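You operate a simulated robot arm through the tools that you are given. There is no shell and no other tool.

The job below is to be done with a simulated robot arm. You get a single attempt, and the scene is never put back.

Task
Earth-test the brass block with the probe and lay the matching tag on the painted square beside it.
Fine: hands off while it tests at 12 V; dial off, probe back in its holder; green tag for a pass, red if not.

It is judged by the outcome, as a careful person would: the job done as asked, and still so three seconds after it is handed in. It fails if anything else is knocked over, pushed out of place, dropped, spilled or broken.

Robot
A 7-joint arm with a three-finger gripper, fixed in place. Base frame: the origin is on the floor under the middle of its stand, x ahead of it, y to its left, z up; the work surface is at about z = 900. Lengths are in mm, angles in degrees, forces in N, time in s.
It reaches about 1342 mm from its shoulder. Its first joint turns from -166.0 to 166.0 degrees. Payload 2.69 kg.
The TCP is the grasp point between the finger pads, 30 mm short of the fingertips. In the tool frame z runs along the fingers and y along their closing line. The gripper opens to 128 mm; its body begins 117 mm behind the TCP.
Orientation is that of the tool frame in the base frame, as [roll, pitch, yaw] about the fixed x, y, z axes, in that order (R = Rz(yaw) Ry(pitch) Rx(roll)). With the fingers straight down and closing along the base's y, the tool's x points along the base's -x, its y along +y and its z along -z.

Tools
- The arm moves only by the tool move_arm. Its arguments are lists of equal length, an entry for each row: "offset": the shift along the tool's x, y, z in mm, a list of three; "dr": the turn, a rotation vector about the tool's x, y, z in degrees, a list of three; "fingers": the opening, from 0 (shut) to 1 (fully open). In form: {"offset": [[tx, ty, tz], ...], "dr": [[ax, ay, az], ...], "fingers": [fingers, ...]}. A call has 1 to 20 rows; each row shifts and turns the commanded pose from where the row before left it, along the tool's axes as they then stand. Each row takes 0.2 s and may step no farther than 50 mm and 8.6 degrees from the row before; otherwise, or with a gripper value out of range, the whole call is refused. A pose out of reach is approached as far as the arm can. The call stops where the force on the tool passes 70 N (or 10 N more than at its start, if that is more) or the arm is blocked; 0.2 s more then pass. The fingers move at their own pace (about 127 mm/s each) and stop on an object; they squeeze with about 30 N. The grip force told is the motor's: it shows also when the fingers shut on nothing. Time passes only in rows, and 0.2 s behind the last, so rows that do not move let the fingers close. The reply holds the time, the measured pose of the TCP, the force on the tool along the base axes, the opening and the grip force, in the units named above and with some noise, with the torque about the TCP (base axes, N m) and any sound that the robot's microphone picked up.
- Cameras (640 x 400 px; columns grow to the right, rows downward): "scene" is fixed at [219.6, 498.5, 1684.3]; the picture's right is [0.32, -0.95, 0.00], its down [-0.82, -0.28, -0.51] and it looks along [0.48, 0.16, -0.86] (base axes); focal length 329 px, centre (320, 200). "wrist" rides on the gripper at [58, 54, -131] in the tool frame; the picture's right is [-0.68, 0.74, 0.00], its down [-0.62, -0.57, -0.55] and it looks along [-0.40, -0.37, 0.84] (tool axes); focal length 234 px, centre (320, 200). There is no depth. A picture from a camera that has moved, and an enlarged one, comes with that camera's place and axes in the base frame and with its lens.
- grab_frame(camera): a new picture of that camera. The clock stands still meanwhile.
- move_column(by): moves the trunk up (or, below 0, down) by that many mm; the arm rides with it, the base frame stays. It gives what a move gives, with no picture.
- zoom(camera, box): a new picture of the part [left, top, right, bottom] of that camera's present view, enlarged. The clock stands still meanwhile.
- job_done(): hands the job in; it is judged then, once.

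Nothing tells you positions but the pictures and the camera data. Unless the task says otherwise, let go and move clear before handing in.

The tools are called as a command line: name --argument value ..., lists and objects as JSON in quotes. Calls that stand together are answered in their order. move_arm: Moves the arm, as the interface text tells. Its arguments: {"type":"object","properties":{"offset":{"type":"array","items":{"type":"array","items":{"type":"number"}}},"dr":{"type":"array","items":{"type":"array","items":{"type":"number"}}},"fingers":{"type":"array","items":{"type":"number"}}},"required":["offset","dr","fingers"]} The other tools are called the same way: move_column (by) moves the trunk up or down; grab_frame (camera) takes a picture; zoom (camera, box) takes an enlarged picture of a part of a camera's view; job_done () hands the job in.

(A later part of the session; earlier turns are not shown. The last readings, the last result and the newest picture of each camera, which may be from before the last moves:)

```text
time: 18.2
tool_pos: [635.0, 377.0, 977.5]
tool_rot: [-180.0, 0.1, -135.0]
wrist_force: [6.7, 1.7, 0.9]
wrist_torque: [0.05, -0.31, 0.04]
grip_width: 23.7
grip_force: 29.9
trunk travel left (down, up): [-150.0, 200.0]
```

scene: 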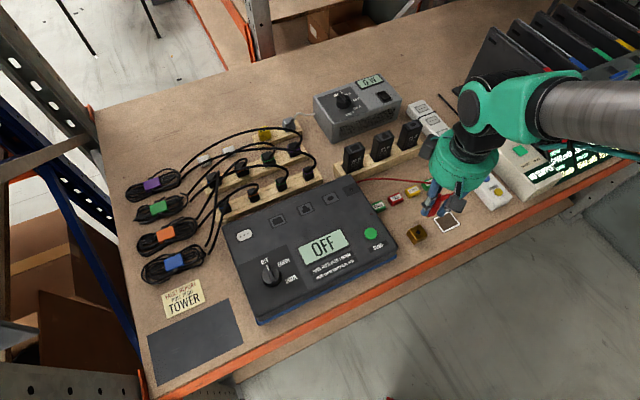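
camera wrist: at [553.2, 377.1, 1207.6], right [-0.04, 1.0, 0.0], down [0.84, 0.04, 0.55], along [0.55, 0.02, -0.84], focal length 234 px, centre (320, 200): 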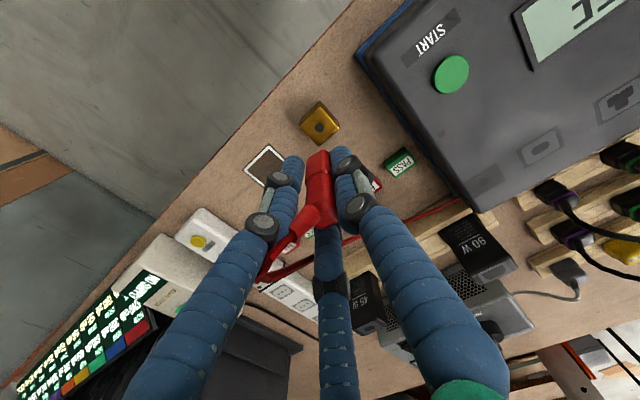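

move_arm --offset '[[-0.8, -0.5, 0], [0, 0, 1.5], [0, 0, 0]]' --dr '[[0, 0, 0], [0, 0, 0], [0, 0, 0]]' --fingers '[0, 0, 0]'

zoom --camera "scene" --box '[412, 222, 436, 240]'

zoom --camera "wrist" --box '[285, 95, 355, 175]'

```text
time: 19.0
tool_pos: [635.2, 377.0, 976.2]
tool_rot: [-180.0, -0.1, -135.0]
wrist_force: [-1.4, 2.4, -0.9]
wrist_torque: [0.13, 0.11, -0.01]
grip_width: 24.1
grip_force: 29.6
trunk travel left (down, up): [-150.0, 200.0]
```

```text
16.00 times, centred on (424, 231) of scene
camera zoom: at [219.6, 498.5, 1684.3], right [0.32, -0.95, 0.0], down [-0.82, -0.28, -0.51], along [0.48, 0.16, -0.86], focal length 5265 px, centre (-1344, -296)
```

zoom: 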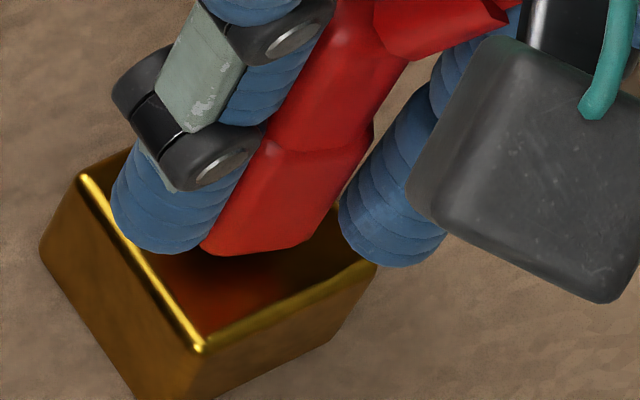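

```text
5.00 times, centred on (320, 135) of wrist
camera zoom: at [556.3, 375.4, 1107.6], right [-0.04, 1.0, 0.0], down [0.84, 0.04, 0.55], along [0.55, 0.02, -0.84], focal length 1171 px, centre (320, 525)
```

zoom: 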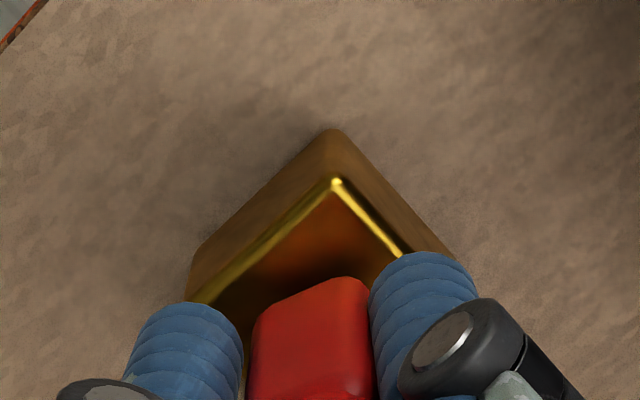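

Forces are nearly zero, so the pin is centred. I'll keep lowering until it seats.

move_arm --offset '[[0, 0, 2], [0, 0, 2], [0, 0, 0]]' --dr '[[0, 0, 0], [0, 0, 0], [0, 0, 0]]' --fingers '[0, 0, 0]'

zoom --camera "scene" --box '[412, 222, 436, 240]'

```text
time: 19.8
tool_pos: [635.9, 377.6, 972.9]
tool_rot: [-180.0, 0.0, -134.9]
wrist_force: [-8.4, -8.5, 6.6]
wrist_torque: [-0.32, 0.44, 0.17]
grip_width: 24.2
grip_force: 30.2
trunk travel left (down, up): [-150.0, 200.0]
```

```text
16.00 times, centred on (424, 231) of scene
camera zoom: at [219.6, 498.5, 1684.3], right [0.32, -0.95, 0.0], down [-0.82, -0.28, -0.51], along [0.48, 0.16, -0.86], focal length 5265 px, centre (-1344, -296)
```

zoom: 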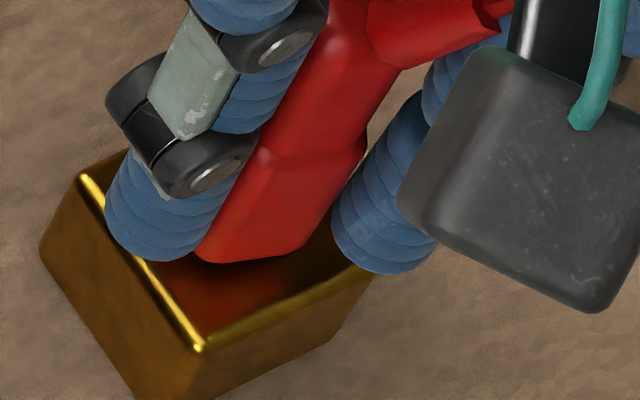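

move_arm --offset '[[1.0, 0, 0], [0, 0, 0]]' --dr '[[0, 0, 0], [0, 0, 0]]' --fingers '[0, 0]'

```text
time: 20.4
tool_pos: [636.3, 377.8, 972.6]
tool_rot: [-179.9, -0.1, -135.0]
wrist_force: [-1.8, -3.2, 1.8]
wrist_torque: [-0.13, 0.17, 0.1]
grip_width: 24.2
grip_force: 29.8
trunk travel left (down, up): [-150.0, 200.0]
```

move_arm --offset '[[0.3, 0, 1.5], [0, 0, 0]]' --dr '[[0, 0, 0], [0, 0, 0]]' --fingers '[0, 0]'

zoom --camera "wrist" --box '[285, 115, 355, 195]'

```text
time: 21.0
tool_pos: [634.8, 379.5, 970.5]
tool_rot: [-180.0, 0.2, -135.0]
wrist_force: [-2.7, -3.8, 10.0]
wrist_torque: [-0.16, 0.15, 0.09]
grip_width: 24.3
grip_force: 30.4
trunk travel left (down, up): [-150.0, 200.0]
```

```text
5.00 times, centred on (320, 155) of wrist
camera zoom: at [556.0, 375.5, 1103.1], right [-0.04, 1.0, 0.0], down [0.83, 0.04, 0.55], along [0.55, 0.02, -0.84], focal length 1171 px, centre (320, 425)
```

zoom: 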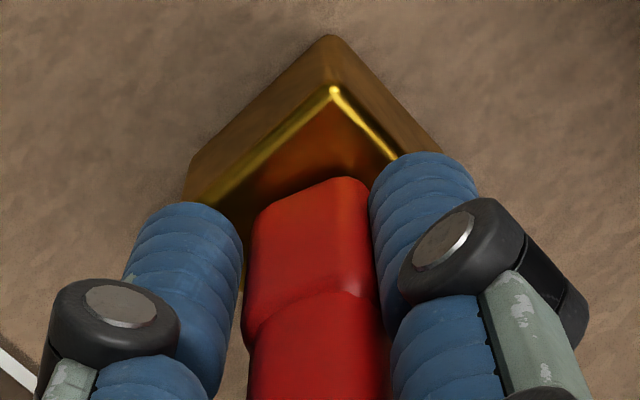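

The vertical force has risen to about 10 N, so the probe is seated in the block. I'll release it and check that it stands unaided.

move_arm --offset '[[0, 0, -1], [0, 0, 0], [0, 0, 0], [0, 0, 0]]' --dr '[[0, 0, 0], [0, 0, 0], [0, 0, 0], [0, 0, 0]]' --fingers '[0, 0.3, 0.5, 0.5]'

zoom --camera "wrist" --box '[240, 90, 400, 220]'

zoom --camera "scene" --box '[390, 185, 470, 250]'

```text
time: 22.0
tool_pos: [633.9, 377.4, 971.7]
tool_rot: [-180.0, 0.0, -134.9]
wrist_force: [-0.6, -0.3, -0.9]
wrist_torque: [-0.03, 0.01, 0.0]
grip_width: 64.1
grip_force: 0.1
trunk travel left (down, up): [-150.0, 200.0]
```

```text
3.08 times, centred on (320, 155) of wrist
camera zoom: at [555.6, 375.8, 1103.0], right [-0.04, 1.0, 0.0], down [0.84, 0.04, 0.55], along [0.55, 0.02, -0.84], focal length 720 px, centre (320, 338)
```

zoom: 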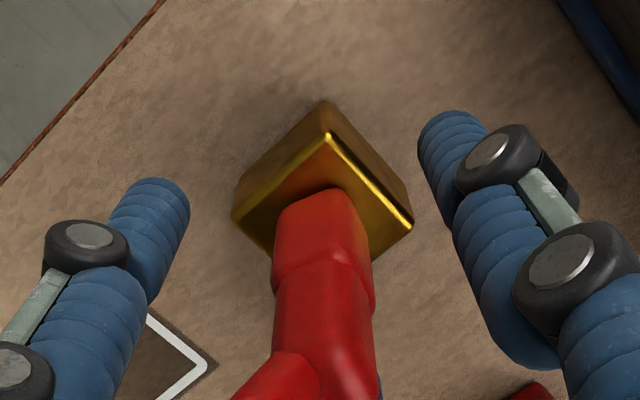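

```text
6.15 times, centred on (430, 218) of scene
camera zoom: at [219.6, 498.5, 1684.3], right [0.32, -0.95, 0.0], down [-0.82, -0.28, -0.51], along [0.48, 0.16, -0.86], focal length 2025 px, centre (-357, 92)
```

zoom: 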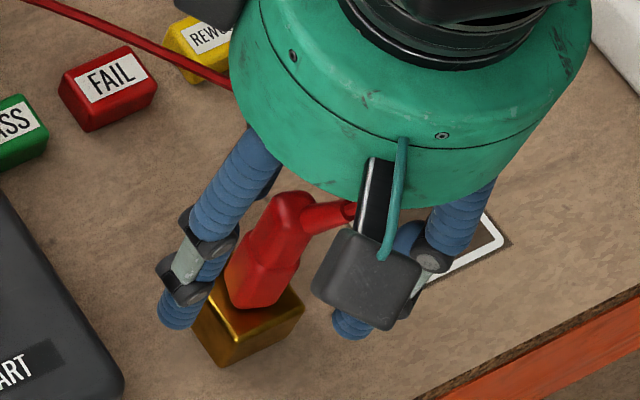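

The probe stands upright in the block by itself. I'll retract straight up and check.

move_arm --offset '[[0, 0, -10], [0, 0, -20], [0, 0, -30], [0, 0, -35], [0, 0, -35], [0, 0, -30], [0, 0, 0]]' --dr '[[0, 0, 0], [0, 0, 0], [0, 0, 0], [0, 0, 0], [0, 0, 0], [0, 0, 0], [0, 0, 0]]' --fingers '[0.5, 0.5, 0.5, 0.5, 0.5, 0.5, 0.5]'

grab_frame --camera "wrist"

zoom --camera "scene" --box '[340, 150, 480, 260]'

```text
time: 23.6
tool_pos: [635.7, 378.6, 1132.2]
tool_rot: [-180.0, 0.0, -134.8]
wrist_force: [0.4, 0.0, 1.1]
wrist_torque: [0.01, -0.06, -0.02]
grip_width: 64.1
grip_force: 0.0
trunk travel left (down, up): [-150.0, 200.0]
```

```text
taken
camera wrist: at [556.7, 376.3, 1264.7], right [-0.04, 1.0, 0.0], down [0.84, 0.04, 0.55], along [0.55, 0.02, -0.84], focal length 234 px, centre (320, 200)
```

wrist: 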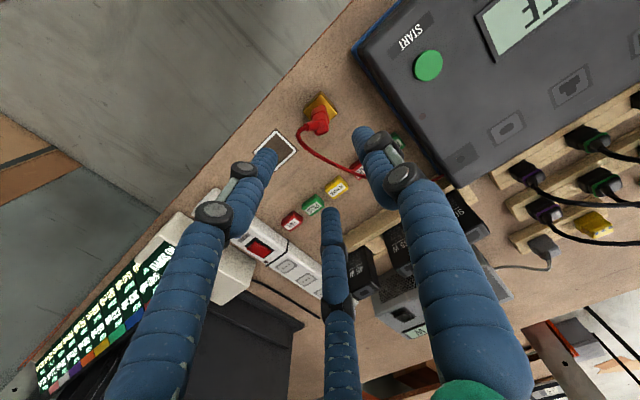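

```text
3.64 times, centred on (410, 205) of scene
camera zoom: at [219.6, 498.5, 1684.3], right [0.32, -0.95, 0.0], down [-0.82, -0.28, -0.51], along [0.48, 0.16, -0.86], focal length 1197 px, centre (-7, 182)
```

zoom: 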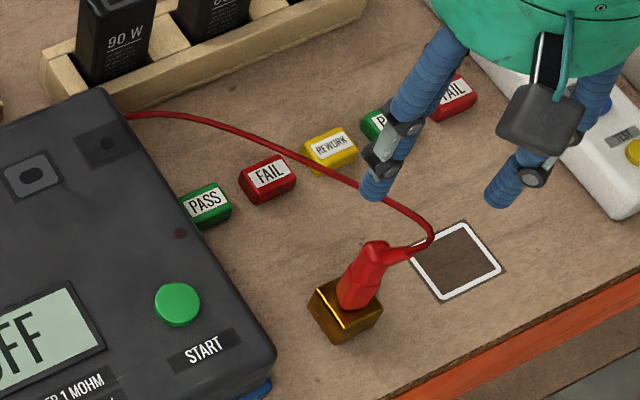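

The probe stands in the block with its lead slack. Next is the dial, so I'll look at it closely.

zoom --camera "scene" --box '[245, 240, 315, 300]'

move_arm --offset '[[0, 46, 0], [0, 46, 0], [0, 46, 0], [0, 46, 0], [0, 46, 0], [0, 46, 0], [0, 46, 0], [0, 46, 0], [0, 0, 0]]' --dr '[[0, 0, 0], [0, 0, 0], [0, 0, 0], [0, 0, 0], [0, 0, 0], [0, 0, 0], [0, 0, 0], [0, 0, 0], [0, 0, 0]]' --fingers '[0.5, 0.5, 0.5, 0.5, 0.5, 0.5, 0.5, 0.5, 0.5]'

grab_frame --camera "wrist"

grab_frame --camera "scene"

```text
6.67 times, centred on (280, 270) of scene
camera zoom: at [219.6, 498.5, 1684.3], right [0.32, -0.95, 0.0], down [-0.82, -0.28, -0.51], along [0.48, 0.16, -0.86], focal length 2194 px, centre (587, -267)
```

zoom: 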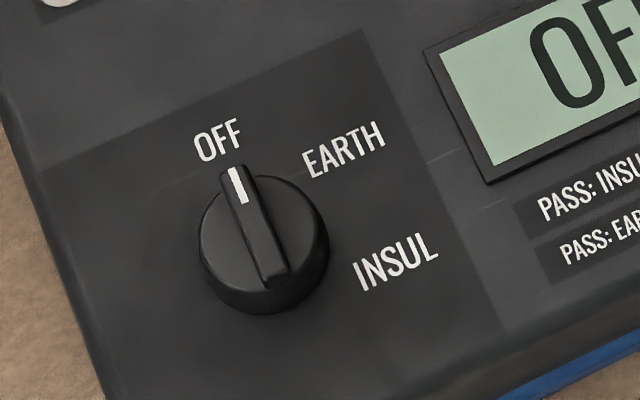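

```text
time: 25.6
tool_pos: [375.8, 640.8, 1127.4]
tool_rot: [-180.0, 0.0, -135.0]
wrist_force: [-0.2, 0.4, -0.7]
wrist_torque: [-0.08, -0.04, 0.01]
grip_width: 63.9
grip_force: 0.1
trunk travel left (down, up): [-150.0, 200.0]
```

```text
taken
camera wrist: at [296.6, 638.8, 1259.9], right [-0.04, 1.0, 0.0], down [0.84, 0.04, 0.55], along [0.55, 0.02, -0.84], focal length 234 px, centre (320, 200)
```

wrist: 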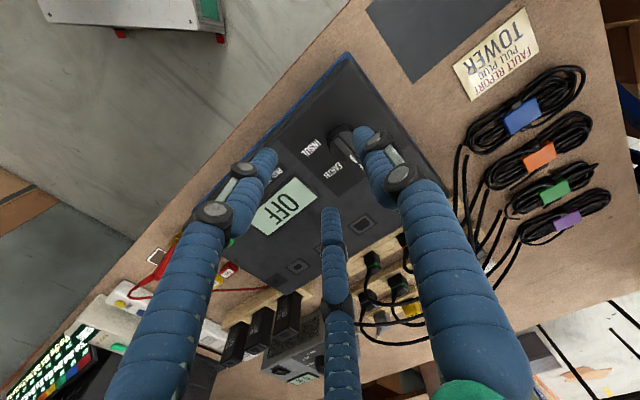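

```text
taken
```

scene: 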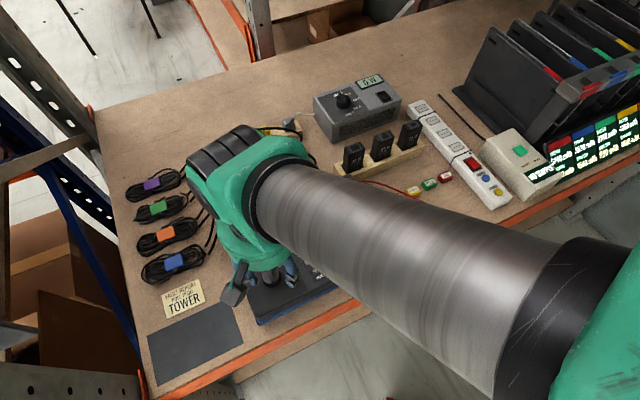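

The dial positions are about 60° apart, with EARTH 60° clockwise from OFF. I'll centre above the dial at roughly F=753, S=−194.

move_arm --offset '[[-17.2, 3.2, 0], [-17.2, 3.2, 0], [0, 0, 0]]' --dr '[[0, 0, 0], [0, 0, 0], [0, 0, 0]]' --fingers '[0.55, 0.55, 0.55]'

zoom --camera "wrist" --box '[240, 70, 400, 200]'

zoom --camera "scene" --box '[200, 180, 340, 310]'

```text
time: 26.4
tool_pos: [395.0, 669.9, 1129.0]
tool_rot: [-179.9, 0.1, -135.1]
wrist_force: [0.4, -0.4, 0.1]
wrist_torque: [-0.01, 0.0, -0.05]
grip_width: 70.6
grip_force: 0.0
trunk travel left (down, up): [-150.0, 200.0]
```

```text
3.08 times, centred on (320, 135) of wrist
camera zoom: at [315.9, 667.6, 1261.9], right [-0.04, 1.0, 0.0], down [0.84, 0.04, 0.55], along [0.55, 0.02, -0.84], focal length 720 px, centre (320, 400)
```

zoom: 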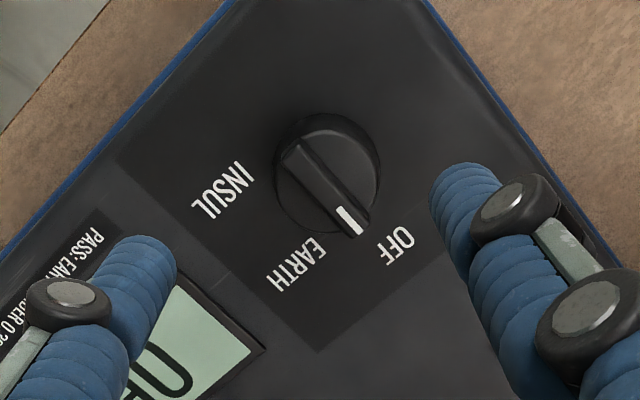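

```text
3.08 times, centred on (270, 245) of scene
camera zoom: at [219.6, 498.5, 1684.3], right [0.32, -0.95, 0.0], down [-0.82, -0.28, -0.51], along [0.48, 0.16, -0.86], focal length 1013 px, centre (474, 62)
```

zoom: 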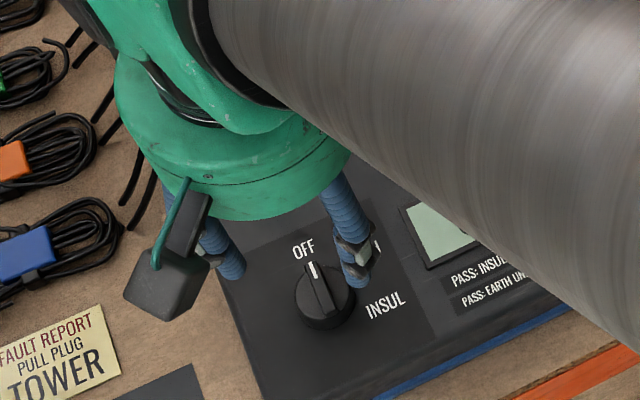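

The wrist view places the knob about 4 mm further back and left, 41 mm across and about 20 mm tall. I'll correct and descend around it in stages.

move_arm --offset '[[-3.8, 1.5, 0], [0, 0, 30], [0, 0, 30], [0, 0, 28], [0, 0, 0]]' --dr '[[0, 0, 0], [0, 0, 0], [0, 0, 0], [0, 0, 0], [0, 0, 0]]' --fingers '[0.55, 0.55, 0.55, 0.55, 0.55]'

zoom --camera "wrist" --box '[240, 70, 400, 220]'

zoom --camera "scene" --box '[220, 220, 320, 310]'

```text
time: 27.6
tool_pos: [395.6, 669.4, 1045.1]
tool_rot: [-179.9, -0.1, -135.0]
wrist_force: [0.4, 0.3, -0.3]
wrist_torque: [-0.01, 0.04, 0.0]
grip_width: 70.6
grip_force: 0.1
trunk travel left (down, up): [-150.0, 200.0]
```

```text
2.67 times, centred on (320, 145) of wrist
camera zoom: at [316.4, 666.6, 1176.4], right [-0.04, 1.0, 0.0], down [0.84, 0.04, 0.55], along [0.55, 0.02, -0.84], focal length 624 px, centre (320, 347)
```

zoom: 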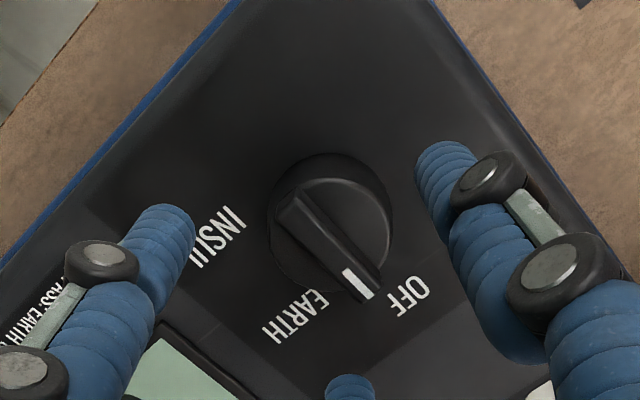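

```text
4.44 times, centred on (270, 265) of scene
camera zoom: at [219.6, 498.5, 1684.3], right [0.32, -0.95, 0.0], down [-0.82, -0.28, -0.51], along [0.48, 0.16, -0.86], focal length 1463 px, centre (542, -89)
```

zoom: 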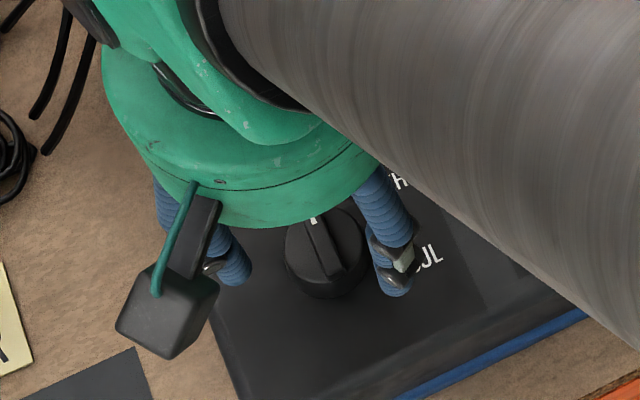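

move_arm --offset '[[-4.7, 1.3, 0], [0, 0, 15], [0, 0, 15], [0, 0, 8], [0, 0, 4], [0, 0, 0]]' --dr '[[0, 0, 0], [0, 0, 0], [0, 0, 0], [0, 0, 0], [0, 0, 0], [0, 0, 0]]' --fingers '[0.55, 0.55, 0.55, 0.55, 0.55, 0.55]'

zoom --camera "wrist" --box '[240, 80, 400, 230]'

zoom --camera "scene" --box '[220, 220, 320, 310]'

```text
time: 29.0
tool_pos: [398.4, 673.8, 1003.7]
tool_rot: [-180.0, 0.0, -135.1]
wrist_force: [-0.6, 0.1, 0.8]
wrist_torque: [0.01, 0.0, -0.02]
grip_width: 70.4
grip_force: 0.0
trunk travel left (down, up): [-150.0, 200.0]
```

```text
2.67 times, centred on (320, 155) of wrist
camera zoom: at [319.7, 672.4, 1135.1], right [-0.04, 1.0, 0.0], down [0.84, 0.04, 0.55], along [0.55, 0.02, -0.84], focal length 624 px, centre (320, 320)
```

zoom: 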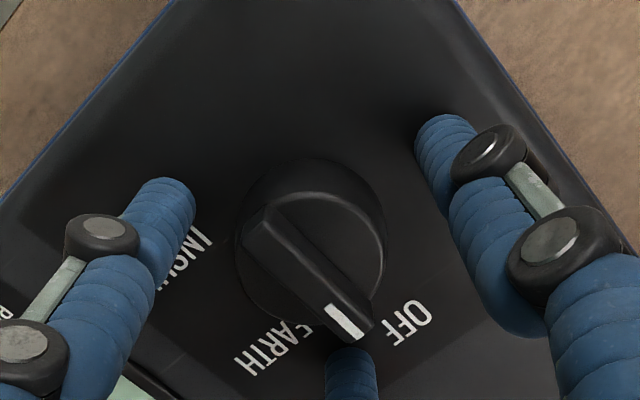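

```text
4.44 times, centred on (270, 265) of scene
camera zoom: at [219.6, 498.5, 1684.3], right [0.32, -0.95, 0.0], down [-0.82, -0.28, -0.51], along [0.48, 0.16, -0.86], focal length 1463 px, centre (542, -89)
```

zoom: 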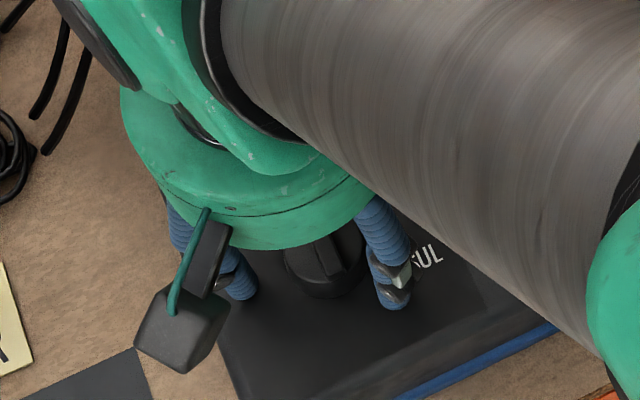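

The fingers surround the knob and are centred to within a millimetre. I'll rotate 30° so the pointer sits between two fingers, then close on the knob.

move_arm --offset '[[0, 0, 0], [0, 0, 0], [0, 0, 0], [0, 0, 0], [0, 0, 0], [0, 0, 0], [0, 0, 0], [0, 0, 0]]' --dr '[[0, 0, 7.5], [0, 0, 7.5], [0, 0, 7.5], [0, 0, 7.5], [0, 0, 0], [0, 0, 0], [0, 0, 0], [0, 0, 0]]' --fingers '[0.55, 0.55, 0.55, 0.55, 0.4, 0.2, 0.1, 0.1]'

zoom --camera "wrist" --box '[240, 80, 400, 230]'

```text
time: 30.8
tool_pos: [397.1, 672.2, 1001.1]
tool_rot: [-179.9, -0.1, -165.0]
wrist_force: [-19.4, -17.8, 3.1]
wrist_torque: [-0.63, 0.65, -0.16]
grip_width: 41.0
grip_force: 21.6
trunk travel left (down, up): [-150.0, 200.0]
```

```text
2.67 times, centred on (320, 155) of wrist
camera zoom: at [325.9, 710.9, 1134.2], right [0.46, 0.89, 0.0], down [0.74, -0.39, 0.55], along [0.49, -0.26, -0.84], focal length 624 px, centre (320, 320)
```

zoom: 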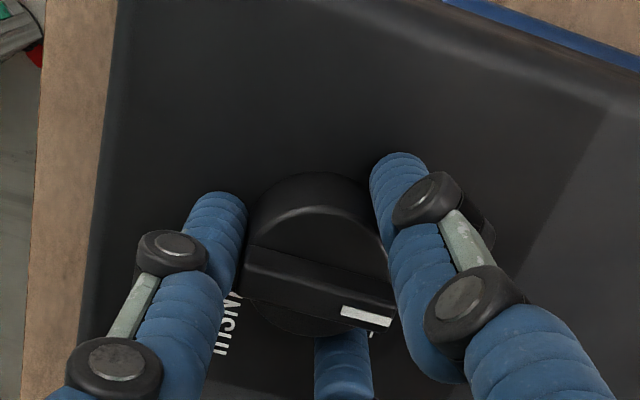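

The knob is gripped at 41 mm, but a side load of about 26 N shows I'm about 3 mm too far back. I'll relieve that before turning.

move_arm --offset '[[2.0, -1.15, 0], [0, 0, 0]]' --dr '[[0, 0, 0], [0, 0, 0]]' --fingers '[0.1, 0.1]'

```text
time: 31.4
tool_pos: [395.7, 672.3, 1002.1]
tool_rot: [-179.9, 0.0, -165.0]
wrist_force: [-4.6, -8.2, -9.7]
wrist_torque: [0.03, 0.15, -0.04]
grip_width: 40.5
grip_force: 20.7
trunk travel left (down, up): [-150.0, 200.0]
```

move_arm --offset '[[0.7, -0.4, 0], [0, 0, 0], [0, 0, 0], [0, 0, 0], [0, 0, 0], [0, 0, 0]]' --dr '[[0, 0, 0], [0, 0, 7.5], [0, 0, 7.5], [0, 0, 7.5], [0, 0, 7.5], [0, 0, 0]]' --fingers '[0.1, 0.1, 0.1, 0.1, 0.1, 0.1]'

zoom --camera "wrist" --box '[240, 80, 400, 230]'

grab_frame --camera "scene"

```text
time: 32.8
tool_pos: [396.7, 672.9, 1002.5]
tool_rot: [180.0, 0.0, 165.0]
wrist_force: [-6.1, -3.7, -0.3]
wrist_torque: [-0.19, 0.28, -0.02]
grip_width: 40.3
grip_force: 44.4
trunk travel left (down, up): [-150.0, 200.0]
```

```text
2.67 times, centred on (320, 155) of wrist
camera zoom: at [353.7, 740.4, 1134.4], right [0.84, 0.54, 0.0], down [0.45, -0.71, 0.55], along [0.29, -0.46, -0.84], focal length 624 px, centre (320, 320)
```

zoom: 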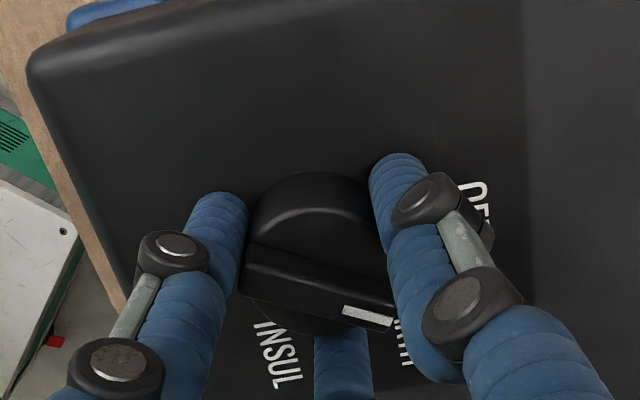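

```text
taken
```

scene: 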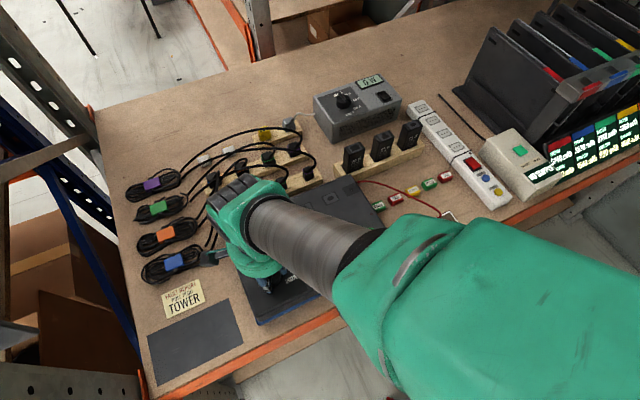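

The knob is turning with the fingers. I'll complete the remaining 30° to EARTH.

move_arm --offset '[[0, 0, 0], [0, 0, 0], [0, 0, 0], [0, 0, 0], [0, 0, 0]]' --dr '[[0, 0, 7.5], [0, 0, 7.5], [0, 0, 7.5], [0, 0, 7.5], [0, 0, 0]]' --fingers '[0.1, 0.1, 0.1, 0.1, 0.1]'

zoom --camera "wrist" --box '[240, 80, 400, 230]'

grab_frame --camera "wrist"

```text
time: 34.0
tool_pos: [397.0, 670.6, 1002.1]
tool_rot: [-179.9, 0.0, 135.0]
wrist_force: [-0.9, -1.2, -1.7]
wrist_torque: [0.14, 0.0, -0.02]
grip_width: 40.3
grip_force: 45.7
trunk travel left (down, up): [-150.0, 200.0]
```

```text
2.67 times, centred on (320, 155) of wrist
camera zoom: at [393.0, 752.5, 1134.4], right [1.0, 0.04, 0.0], down [0.03, -0.84, 0.55], along [0.02, -0.55, -0.84], focal length 624 px, centre (320, 320)
```

zoom: 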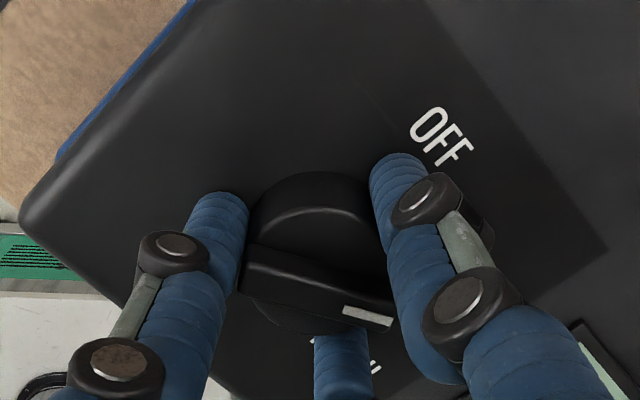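

```text
taken
camera wrist: at [393.0, 752.5, 1134.4], right [1.0, 0.04, 0.0], down [0.03, -0.84, 0.55], along [0.02, -0.55, -0.84], focal length 234 px, centre (320, 200)
```

wrist: 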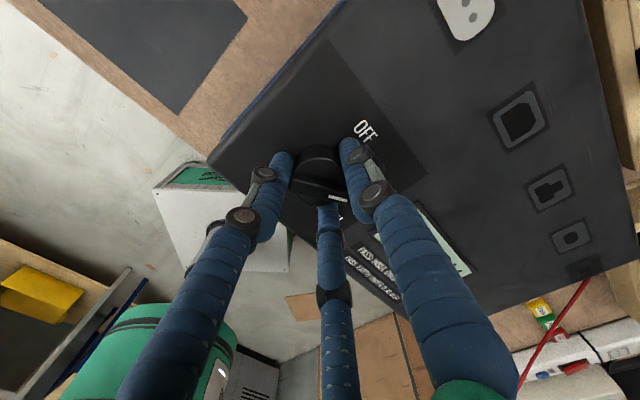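

The dial has turned 60°. I'll release, lift straight up and look at the display.

move_arm --offset '[[0, 0, 0], [0, 0, 0], [0, 0, -15], [0, 0, -30], [0, 0, -40], [0, 0, -40], [0, 0, 0]]' --dr '[[0, 0, 0], [0, 0, 0], [0, 0, 0], [0, 0, 0], [0, 0, 0], [0, 0, 0], [0, 0, 0]]' --fingers '[0.4, 0.55, 0.55, 0.55, 0.55, 0.55, 0.55]'

zoom --camera "wrist" --box '[240, 70, 480, 270]'

grab_frame --camera "scene"

```text
time: 35.6
tool_pos: [393.8, 676.5, 1127.4]
tool_rot: [-180.0, 0.0, 135.1]
wrist_force: [-0.2, 0.0, 0.3]
wrist_torque: [0.01, 0.0, -0.01]
grip_width: 70.1
grip_force: 0.0
trunk travel left (down, up): [-150.0, 200.0]
```

```text
2.00 times, centred on (360, 170) of wrist
camera zoom: at [389.5, 755.7, 1258.9], right [1.0, 0.04, 0.0], down [0.04, -0.84, 0.55], along [0.02, -0.55, -0.84], focal length 468 px, centre (240, 260)
```

zoom: 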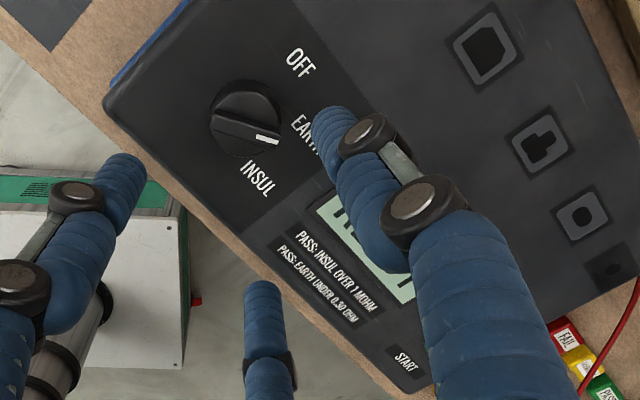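

```text
taken
```

scene: 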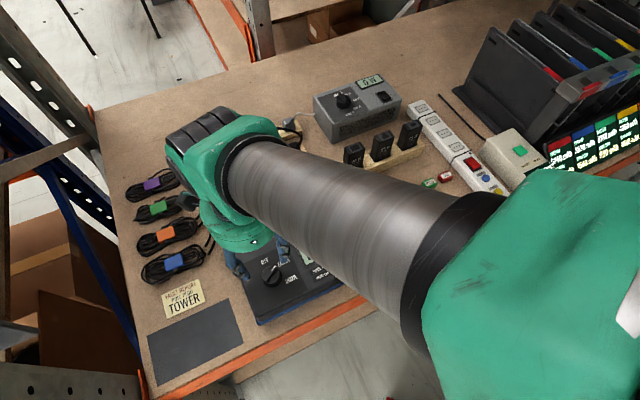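

The dial now points at EARTH. Next I'll close the fingers and move above the START button at about F=751, S=55.

move_arm --offset '[[-42.5, -1, 0], [-42.5, -1, 0], [-42.5, -1, 0], [-42.5, -1, 0], [-42.5, -1, 0], [-42.5, -1, 0], [0, 0, 0], [0, 0, 0]]' --dr '[[0, 0, 0], [0, 0, 0], [0, 0, 0], [0, 0, 0], [0, 0, 0], [0, 0, 0], [0, 0, 0], [0, 0, 0]]' --fingers '[0.4, 0.2, 0, 0, 0, 0, 0, 0]'

grab_frame --camera "wrist"

grab_frame --camera "scene"

zoom --camera "scene" --box '[220, 200, 400, 330]'

```text
time: 37.4
tool_pos: [572.6, 490.5, 1127.9]
tool_rot: [-180.0, 0.0, 135.1]
wrist_force: [-0.2, 0.0, 0.3]
wrist_torque: [-0.02, 0.0, 0.0]
grip_width: 2.3
grip_force: 29.4
trunk travel left (down, up): [-150.0, 200.0]
```

```text
taken
camera wrist: at [569.4, 571.5, 1260.1], right [1.0, 0.04, 0.0], down [0.04, -0.84, 0.55], along [0.02, -0.55, -0.84], focal length 234 px, centre (320, 200)
```

wrist: 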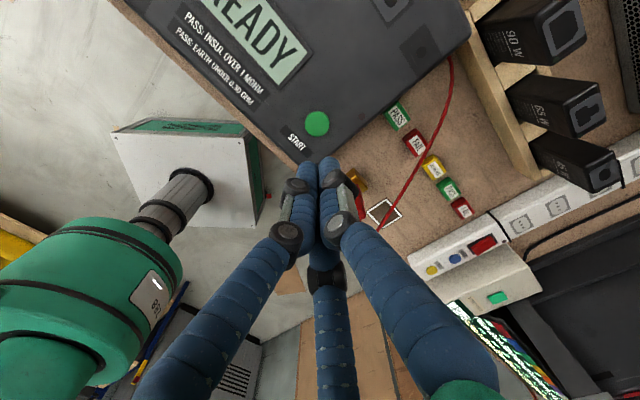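

```text
taken
```

scene: 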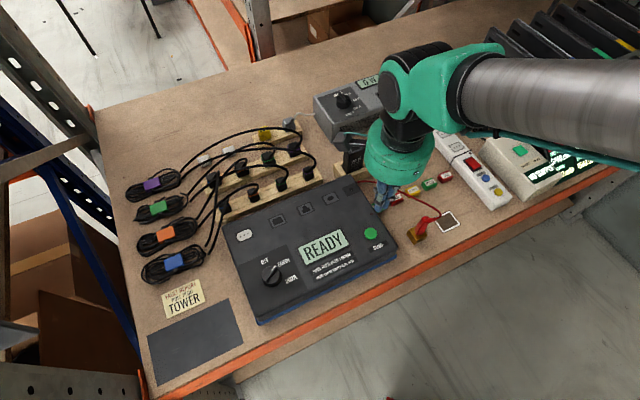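

```text
3.08 times, centred on (310, 265) of scene
camera zoom: at [219.6, 498.5, 1684.3], right [0.32, -0.95, 0.0], down [-0.82, -0.28, -0.51], along [0.48, 0.16, -0.86], focal length 1013 px, centre (351, 0)
```

zoom: 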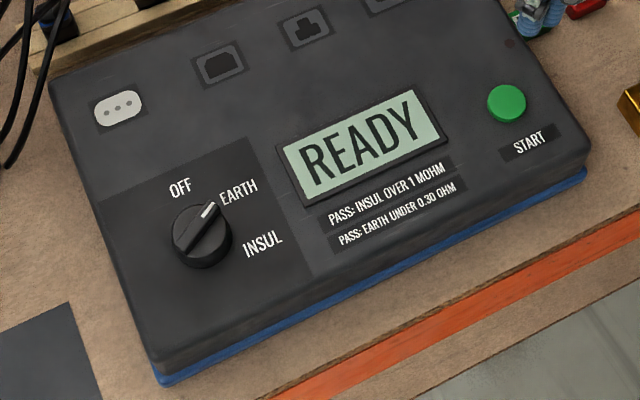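

The display reads READY with the dial at EARTH. I'll fine-check the button position before pressing.

zoom --camera "wrist" --box '[280, 90, 360, 170]'

zoom --camera "scene" --box '[350, 170, 450, 250]'

```text
5.00 times, centred on (320, 130) of wrist
camera zoom: at [569.4, 571.5, 1260.1], right [1.0, 0.04, 0.0], down [0.04, -0.84, 0.55], along [0.02, -0.55, -0.84], focal length 1171 px, centre (320, 550)
```

zoom: 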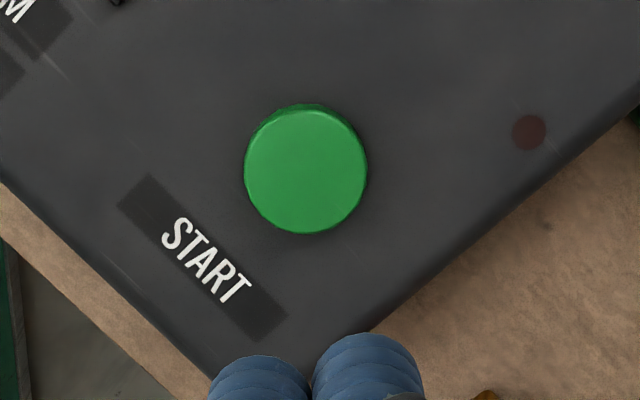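

```text
5.00 times, centred on (400, 210) of scene
camera zoom: at [219.6, 498.5, 1684.3], right [0.32, -0.95, 0.0], down [-0.82, -0.28, -0.51], along [0.48, 0.16, -0.86], focal length 1645 px, centre (-80, 150)
```

zoom: 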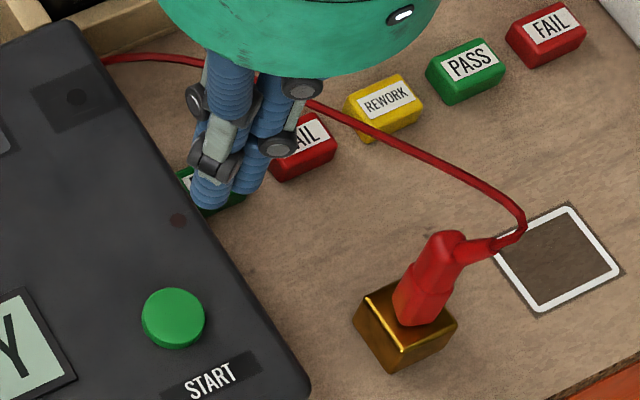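

move_arm --offset '[[1.8, -1.8, 0], [0, 0, 30], [0, 0, 30], [0, 0, 30], [0, 0, 25], [0, 0, 0], [0, 0, 0]]' --dr '[[0, 0, 0], [0, 0, 0], [0, 0, 0], [0, 0, 0], [0, 0, 0], [0, 0, 0], [0, 0, 0]]' --fingers '[0, 0, 0, 0, 0, 0, 0]'

zoom --camera "wrist" --box '[270, 100, 370, 200]'

zoom --camera "scene" --box '[320, 190, 420, 270]'

```text
time: 39.0
tool_pos: [568.5, 486.9, 1011.6]
tool_rot: [179.9, 0.0, 135.0]
wrist_force: [-0.5, -0.1, 0.2]
wrist_torque: [-0.01, 0.01, -0.01]
grip_width: 2.5
grip_force: 30.0
trunk travel left (down, up): [-150.0, 200.0]
```

```text
4.00 times, centred on (320, 150) of wrist
camera zoom: at [565.3, 568.1, 1144.0], right [1.0, 0.04, 0.0], down [0.04, -0.84, 0.55], along [0.02, -0.55, -0.84], focal length 937 px, centre (320, 400)
```

zoom: 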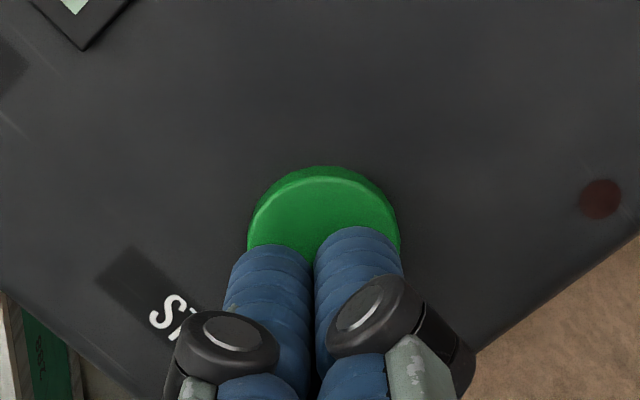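

```text
5.00 times, centred on (370, 230) of scene
camera zoom: at [219.6, 498.5, 1684.3], right [0.32, -0.95, 0.0], down [-0.82, -0.28, -0.51], along [0.48, 0.16, -0.86], focal length 1645 px, centre (70, 50)
```

zoom: 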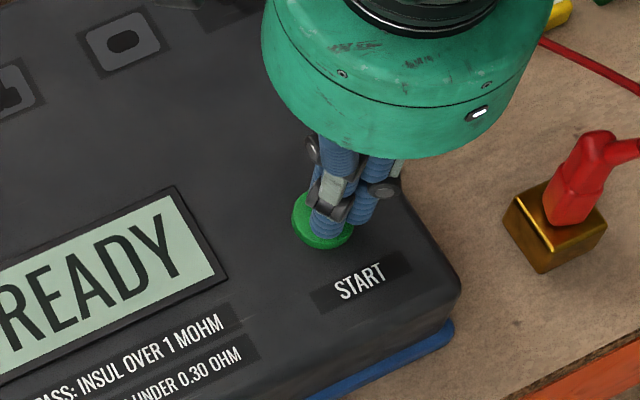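

move_arm --offset '[[0.6, 2.8, 0], [0, 0, 4], [0, 0, 3], [0, 0, 2], [0, 0, 0]]' --dr '[[0, 0, 0], [0, 0, 0], [0, 0, 0], [0, 0, 0], [0, 0, 0]]' --fingers '[0, 0, 0, 0, 0]'

zoom --camera "scene" --box '[290, 190, 420, 280]'

```text
time: 40.2
tool_pos: [571.0, 490.1, 1003.3]
tool_rot: [-180.0, -0.1, 135.0]
wrist_force: [0.0, 0.3, 0.1]
wrist_torque: [-0.04, 0.01, 0.02]
grip_width: 2.0
grip_force: 31.7
trunk travel left (down, up): [-150.0, 200.0]
```

```text
4.44 times, centred on (355, 235) of scene
camera zoom: at [219.6, 498.5, 1684.3], right [0.32, -0.95, 0.0], down [-0.82, -0.28, -0.51], along [0.48, 0.16, -0.86], focal length 1463 px, centre (164, 44)
```

zoom: 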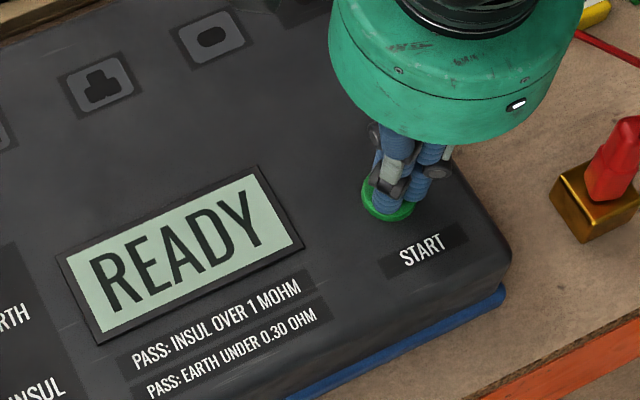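

move_arm --offset '[[0, 0, 2], [0, 0, 1.5], [0, 0, 0]]' --dr '[[0, 0, 0], [0, 0, 0], [0, 0, 0]]' --fingers '[0, 0, 0]'

zoom --camera "scene" --box '[290, 190, 420, 280]'

```text
time: 41.0
tool_pos: [570.0, 489.6, 999.0]
tool_rot: [179.9, -0.1, 134.9]
wrist_force: [0.8, 1.1, 2.8]
wrist_torque: [0.06, -0.01, 0.02]
grip_width: 5.9
grip_force: 31.6
trunk travel left (down, up): [-150.0, 200.0]
heard: click
```

```text
4.44 times, centred on (355, 235) of scene
camera zoom: at [219.6, 498.5, 1684.3], right [0.32, -0.95, 0.0], down [-0.82, -0.28, -0.51], along [0.48, 0.16, -0.86], focal length 1463 px, centre (164, 44)
```

zoom: 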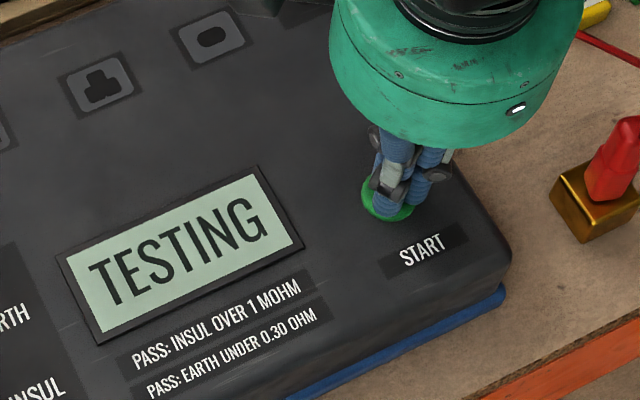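

A click was heard and the display shows TESTING. I'll lift clear right away and keep hands off.

move_arm --offset '[[0, 0, -15], [0, 0, -40], [0, 0, -40], [0, 0, -30], [0, 0, 0]]' --dr '[[0, 0, 0], [0, 0, 0], [0, 0, 0], [0, 0, 0], [0, 0, 0]]' --fingers '[0, 0, 0, 0, 0]'

zoom --camera "scene" --box '[290, 190, 470, 280]'

```text
time: 42.2
tool_pos: [569.1, 490.4, 1123.8]
tool_rot: [-179.9, 0.0, 135.0]
wrist_force: [-0.6, 0.1, 0.4]
wrist_torque: [0.01, -0.02, 0.01]
grip_width: 2.2
grip_force: 32.0
trunk travel left (down, up): [-150.0, 200.0]
```

```text
3.56 times, centred on (380, 235) of scene
camera zoom: at [219.6, 498.5, 1684.3], right [0.32, -0.95, 0.0], down [-0.82, -0.28, -0.51], along [0.48, 0.16, -0.86], focal length 1170 px, centre (107, 76)
```

zoom: 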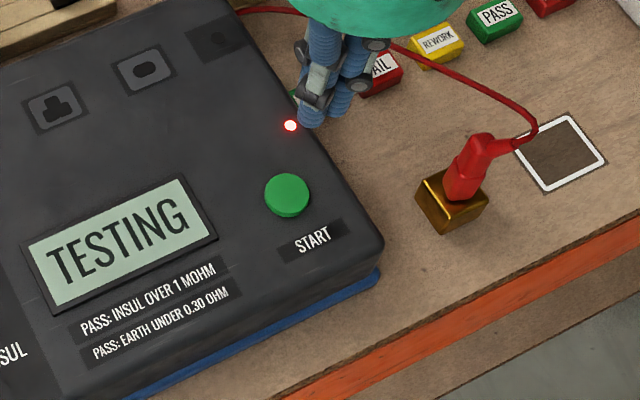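

The red lamp is lit and the test is running. I'll wait without touching anything.

move_arm --offset '[[0, 0, 0], [0, 0, 0], [0, 0, 0], [0, 0, 0], [0, 0, 0], [0, 0, 0], [0, 0, 0], [0, 0, 0], [0, 0, 0], [0, 0, 0]]' --dr '[[0, 0, 0], [0, 0, 0], [0, 0, 0], [0, 0, 0], [0, 0, 0], [0, 0, 0], [0, 0, 0], [0, 0, 0], [0, 0, 0], [0, 0, 0]]' --fingers '[0, 0, 0, 0, 0, 0, 0, 0, 0, 0]'

zoom --camera "scene" --box '[290, 190, 470, 280]'

```text
time: 44.4
tool_pos: [567.7, 489.1, 1122.2]
tool_rot: [-180.0, 0.0, 135.0]
wrist_force: [0.1, 0.0, 0.2]
wrist_torque: [0.02, -0.02, 0.03]
grip_width: 1.9
grip_force: 31.2
trunk travel left (down, up): [-150.0, 200.0]
```

```text
3.56 times, centred on (380, 235) of scene
camera zoom: at [219.6, 498.5, 1684.3], right [0.32, -0.95, 0.0], down [-0.82, -0.28, -0.51], along [0.48, 0.16, -0.86], focal length 1170 px, centre (107, 76)
```

zoom: 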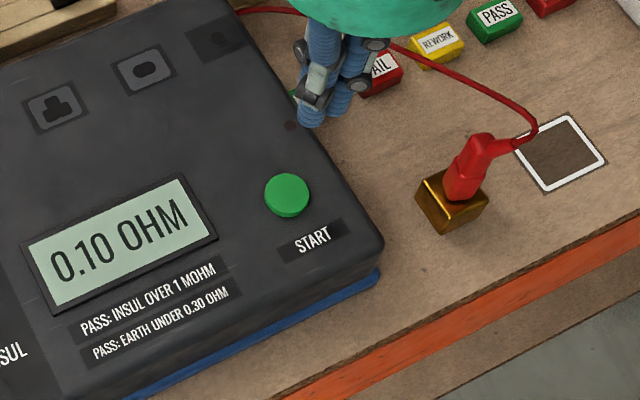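

zoom --camera "scene" --box '[295, 225, 355, 270]'

```text
8.89 times, centred on (325, 248) of scene
camera zoom: at [219.6, 498.5, 1684.3], right [0.32, -0.95, 0.0], down [-0.82, -0.28, -0.51], along [0.48, 0.16, -0.86], focal length 2925 px, centre (276, -222)
```

zoom: 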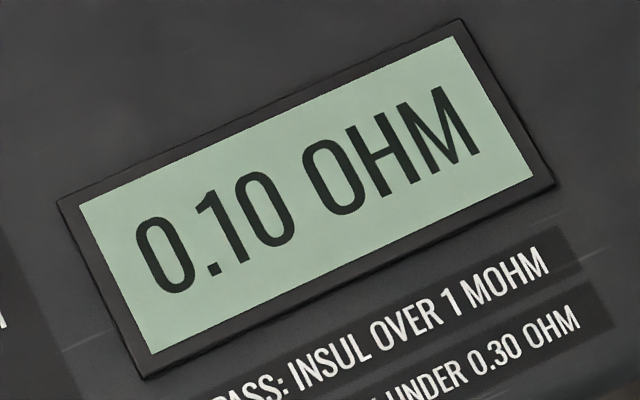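

The result is 0.10 ohm, under 0.30, so it's a pass, and the lamp is out. Next I'll turn the dial back to OFF.

move_arm --offset '[[41.7, 1, 0], [41.7, 1, 0], [41.7, 1, 0], [41.7, 1, 0], [41.7, 1, 0], [41.7, 1, 0], [0, 0, 0], [0, 0, 0]]' --dr '[[0, 0, 0], [0, 0, 0], [0, 0, 0], [0, 0, 0], [0, 0, 0], [0, 0, 0], [0, 0, 0], [0, 0, 0]]' --fingers '[0.2, 0.4, 0.55, 0.55, 0.55, 0.55, 0.55, 0.55]'

zoom --camera "wrist" --box '[240, 70, 400, 200]'

```text
time: 46.2
tool_pos: [397.3, 670.7, 1120.8]
tool_rot: [-179.9, 0.0, 135.0]
wrist_force: [0.9, 0.3, 0.6]
wrist_torque: [0.0, 0.0, 0.0]
grip_width: 70.4
grip_force: 0.0
trunk travel left (down, up): [-150.0, 200.0]
```

```text
3.08 times, centred on (320, 135) of wrist
camera zoom: at [394.3, 751.8, 1253.1], right [1.0, 0.04, 0.0], down [0.04, -0.84, 0.55], along [0.02, -0.55, -0.84], focal length 720 px, centre (320, 400)
```

zoom: 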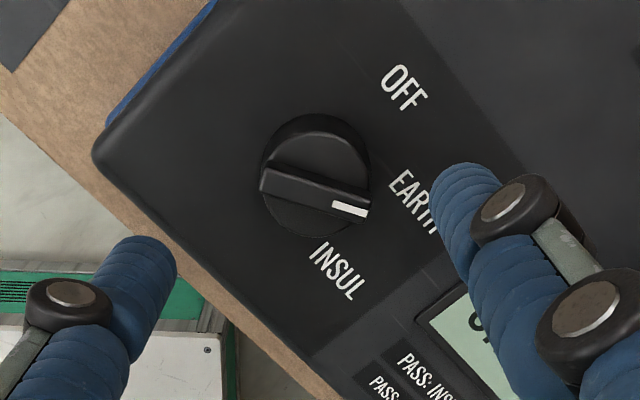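

move_arm --offset '[[0.8, -0.8, 20], [0, 0, 30], [0, 0, 30], [0, 0, 20], [0, 0, 12], [0, 0, 6], [0, 0, 0], [0, 0, 0]]' --dr '[[0, 0, 0], [0, 0, 0], [0, 0, 0], [0, 0, 0], [0, 0, 0], [0, 0, 0], [0, 0, 0], [0, 0, 0]]' --fingers '[0.55, 0.55, 0.55, 0.55, 0.55, 0.55, 0.55, 0.55]'

zoom --camera "wrist" --box '[240, 80, 400, 230]'

```text
time: 48.0
tool_pos: [395.6, 672.7, 1006.3]
tool_rot: [180.0, 0.0, 135.0]
wrist_force: [0.5, -0.1, 0.8]
wrist_torque: [-0.01, -0.01, -0.03]
grip_width: 70.6
grip_force: 0.0
trunk travel left (down, up): [-150.0, 200.0]
```

```text
2.67 times, centred on (320, 155) of wrist
camera zoom: at [392.5, 753.6, 1137.9], right [1.0, 0.04, 0.0], down [0.04, -0.84, 0.55], along [0.02, -0.55, -0.84], focal length 624 px, centre (320, 320)
```

zoom: 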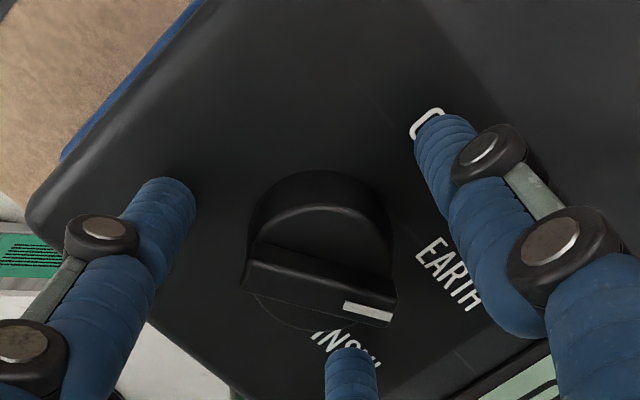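

move_arm --offset '[[-1.3, -1.3, 4], [0, 0, 0], [0, 0, 0], [0, 0, 0], [0, 0, 0], [0, 0, 0]]' --dr '[[0, 0, 0], [0, 0, 0], [0, 0, 0], [0, 0, 0], [0, 0, 0], [0, 0, 0]]' --fingers '[0.55, 0.4, 0.2, 0.1, 0.1, 0.1]'

zoom --camera "wrist" --box '[240, 80, 400, 230]'

```text
time: 49.4
tool_pos: [395.6, 671.3, 1003.0]
tool_rot: [180.0, 0.0, 135.1]
wrist_force: [-7.3, 6.0, -0.6]
wrist_torque: [0.27, 0.29, -0.01]
grip_width: 40.0
grip_force: 45.0
trunk travel left (down, up): [-150.0, 200.0]
```

```text
2.67 times, centred on (320, 155) of wrist
camera zoom: at [392.8, 752.1, 1134.6], right [1.0, 0.04, 0.0], down [0.04, -0.84, 0.55], along [0.02, -0.55, -0.84], focal length 624 px, centre (320, 320)
```

zoom: 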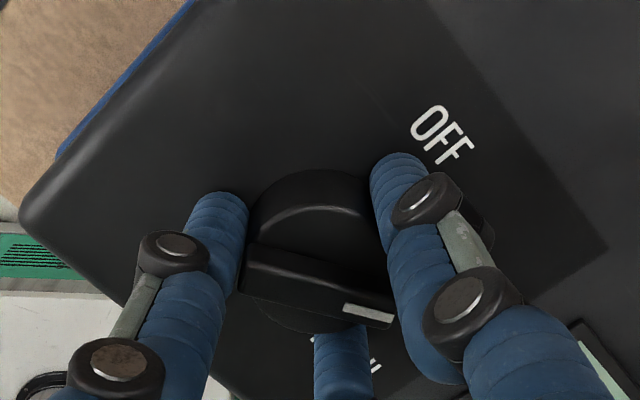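

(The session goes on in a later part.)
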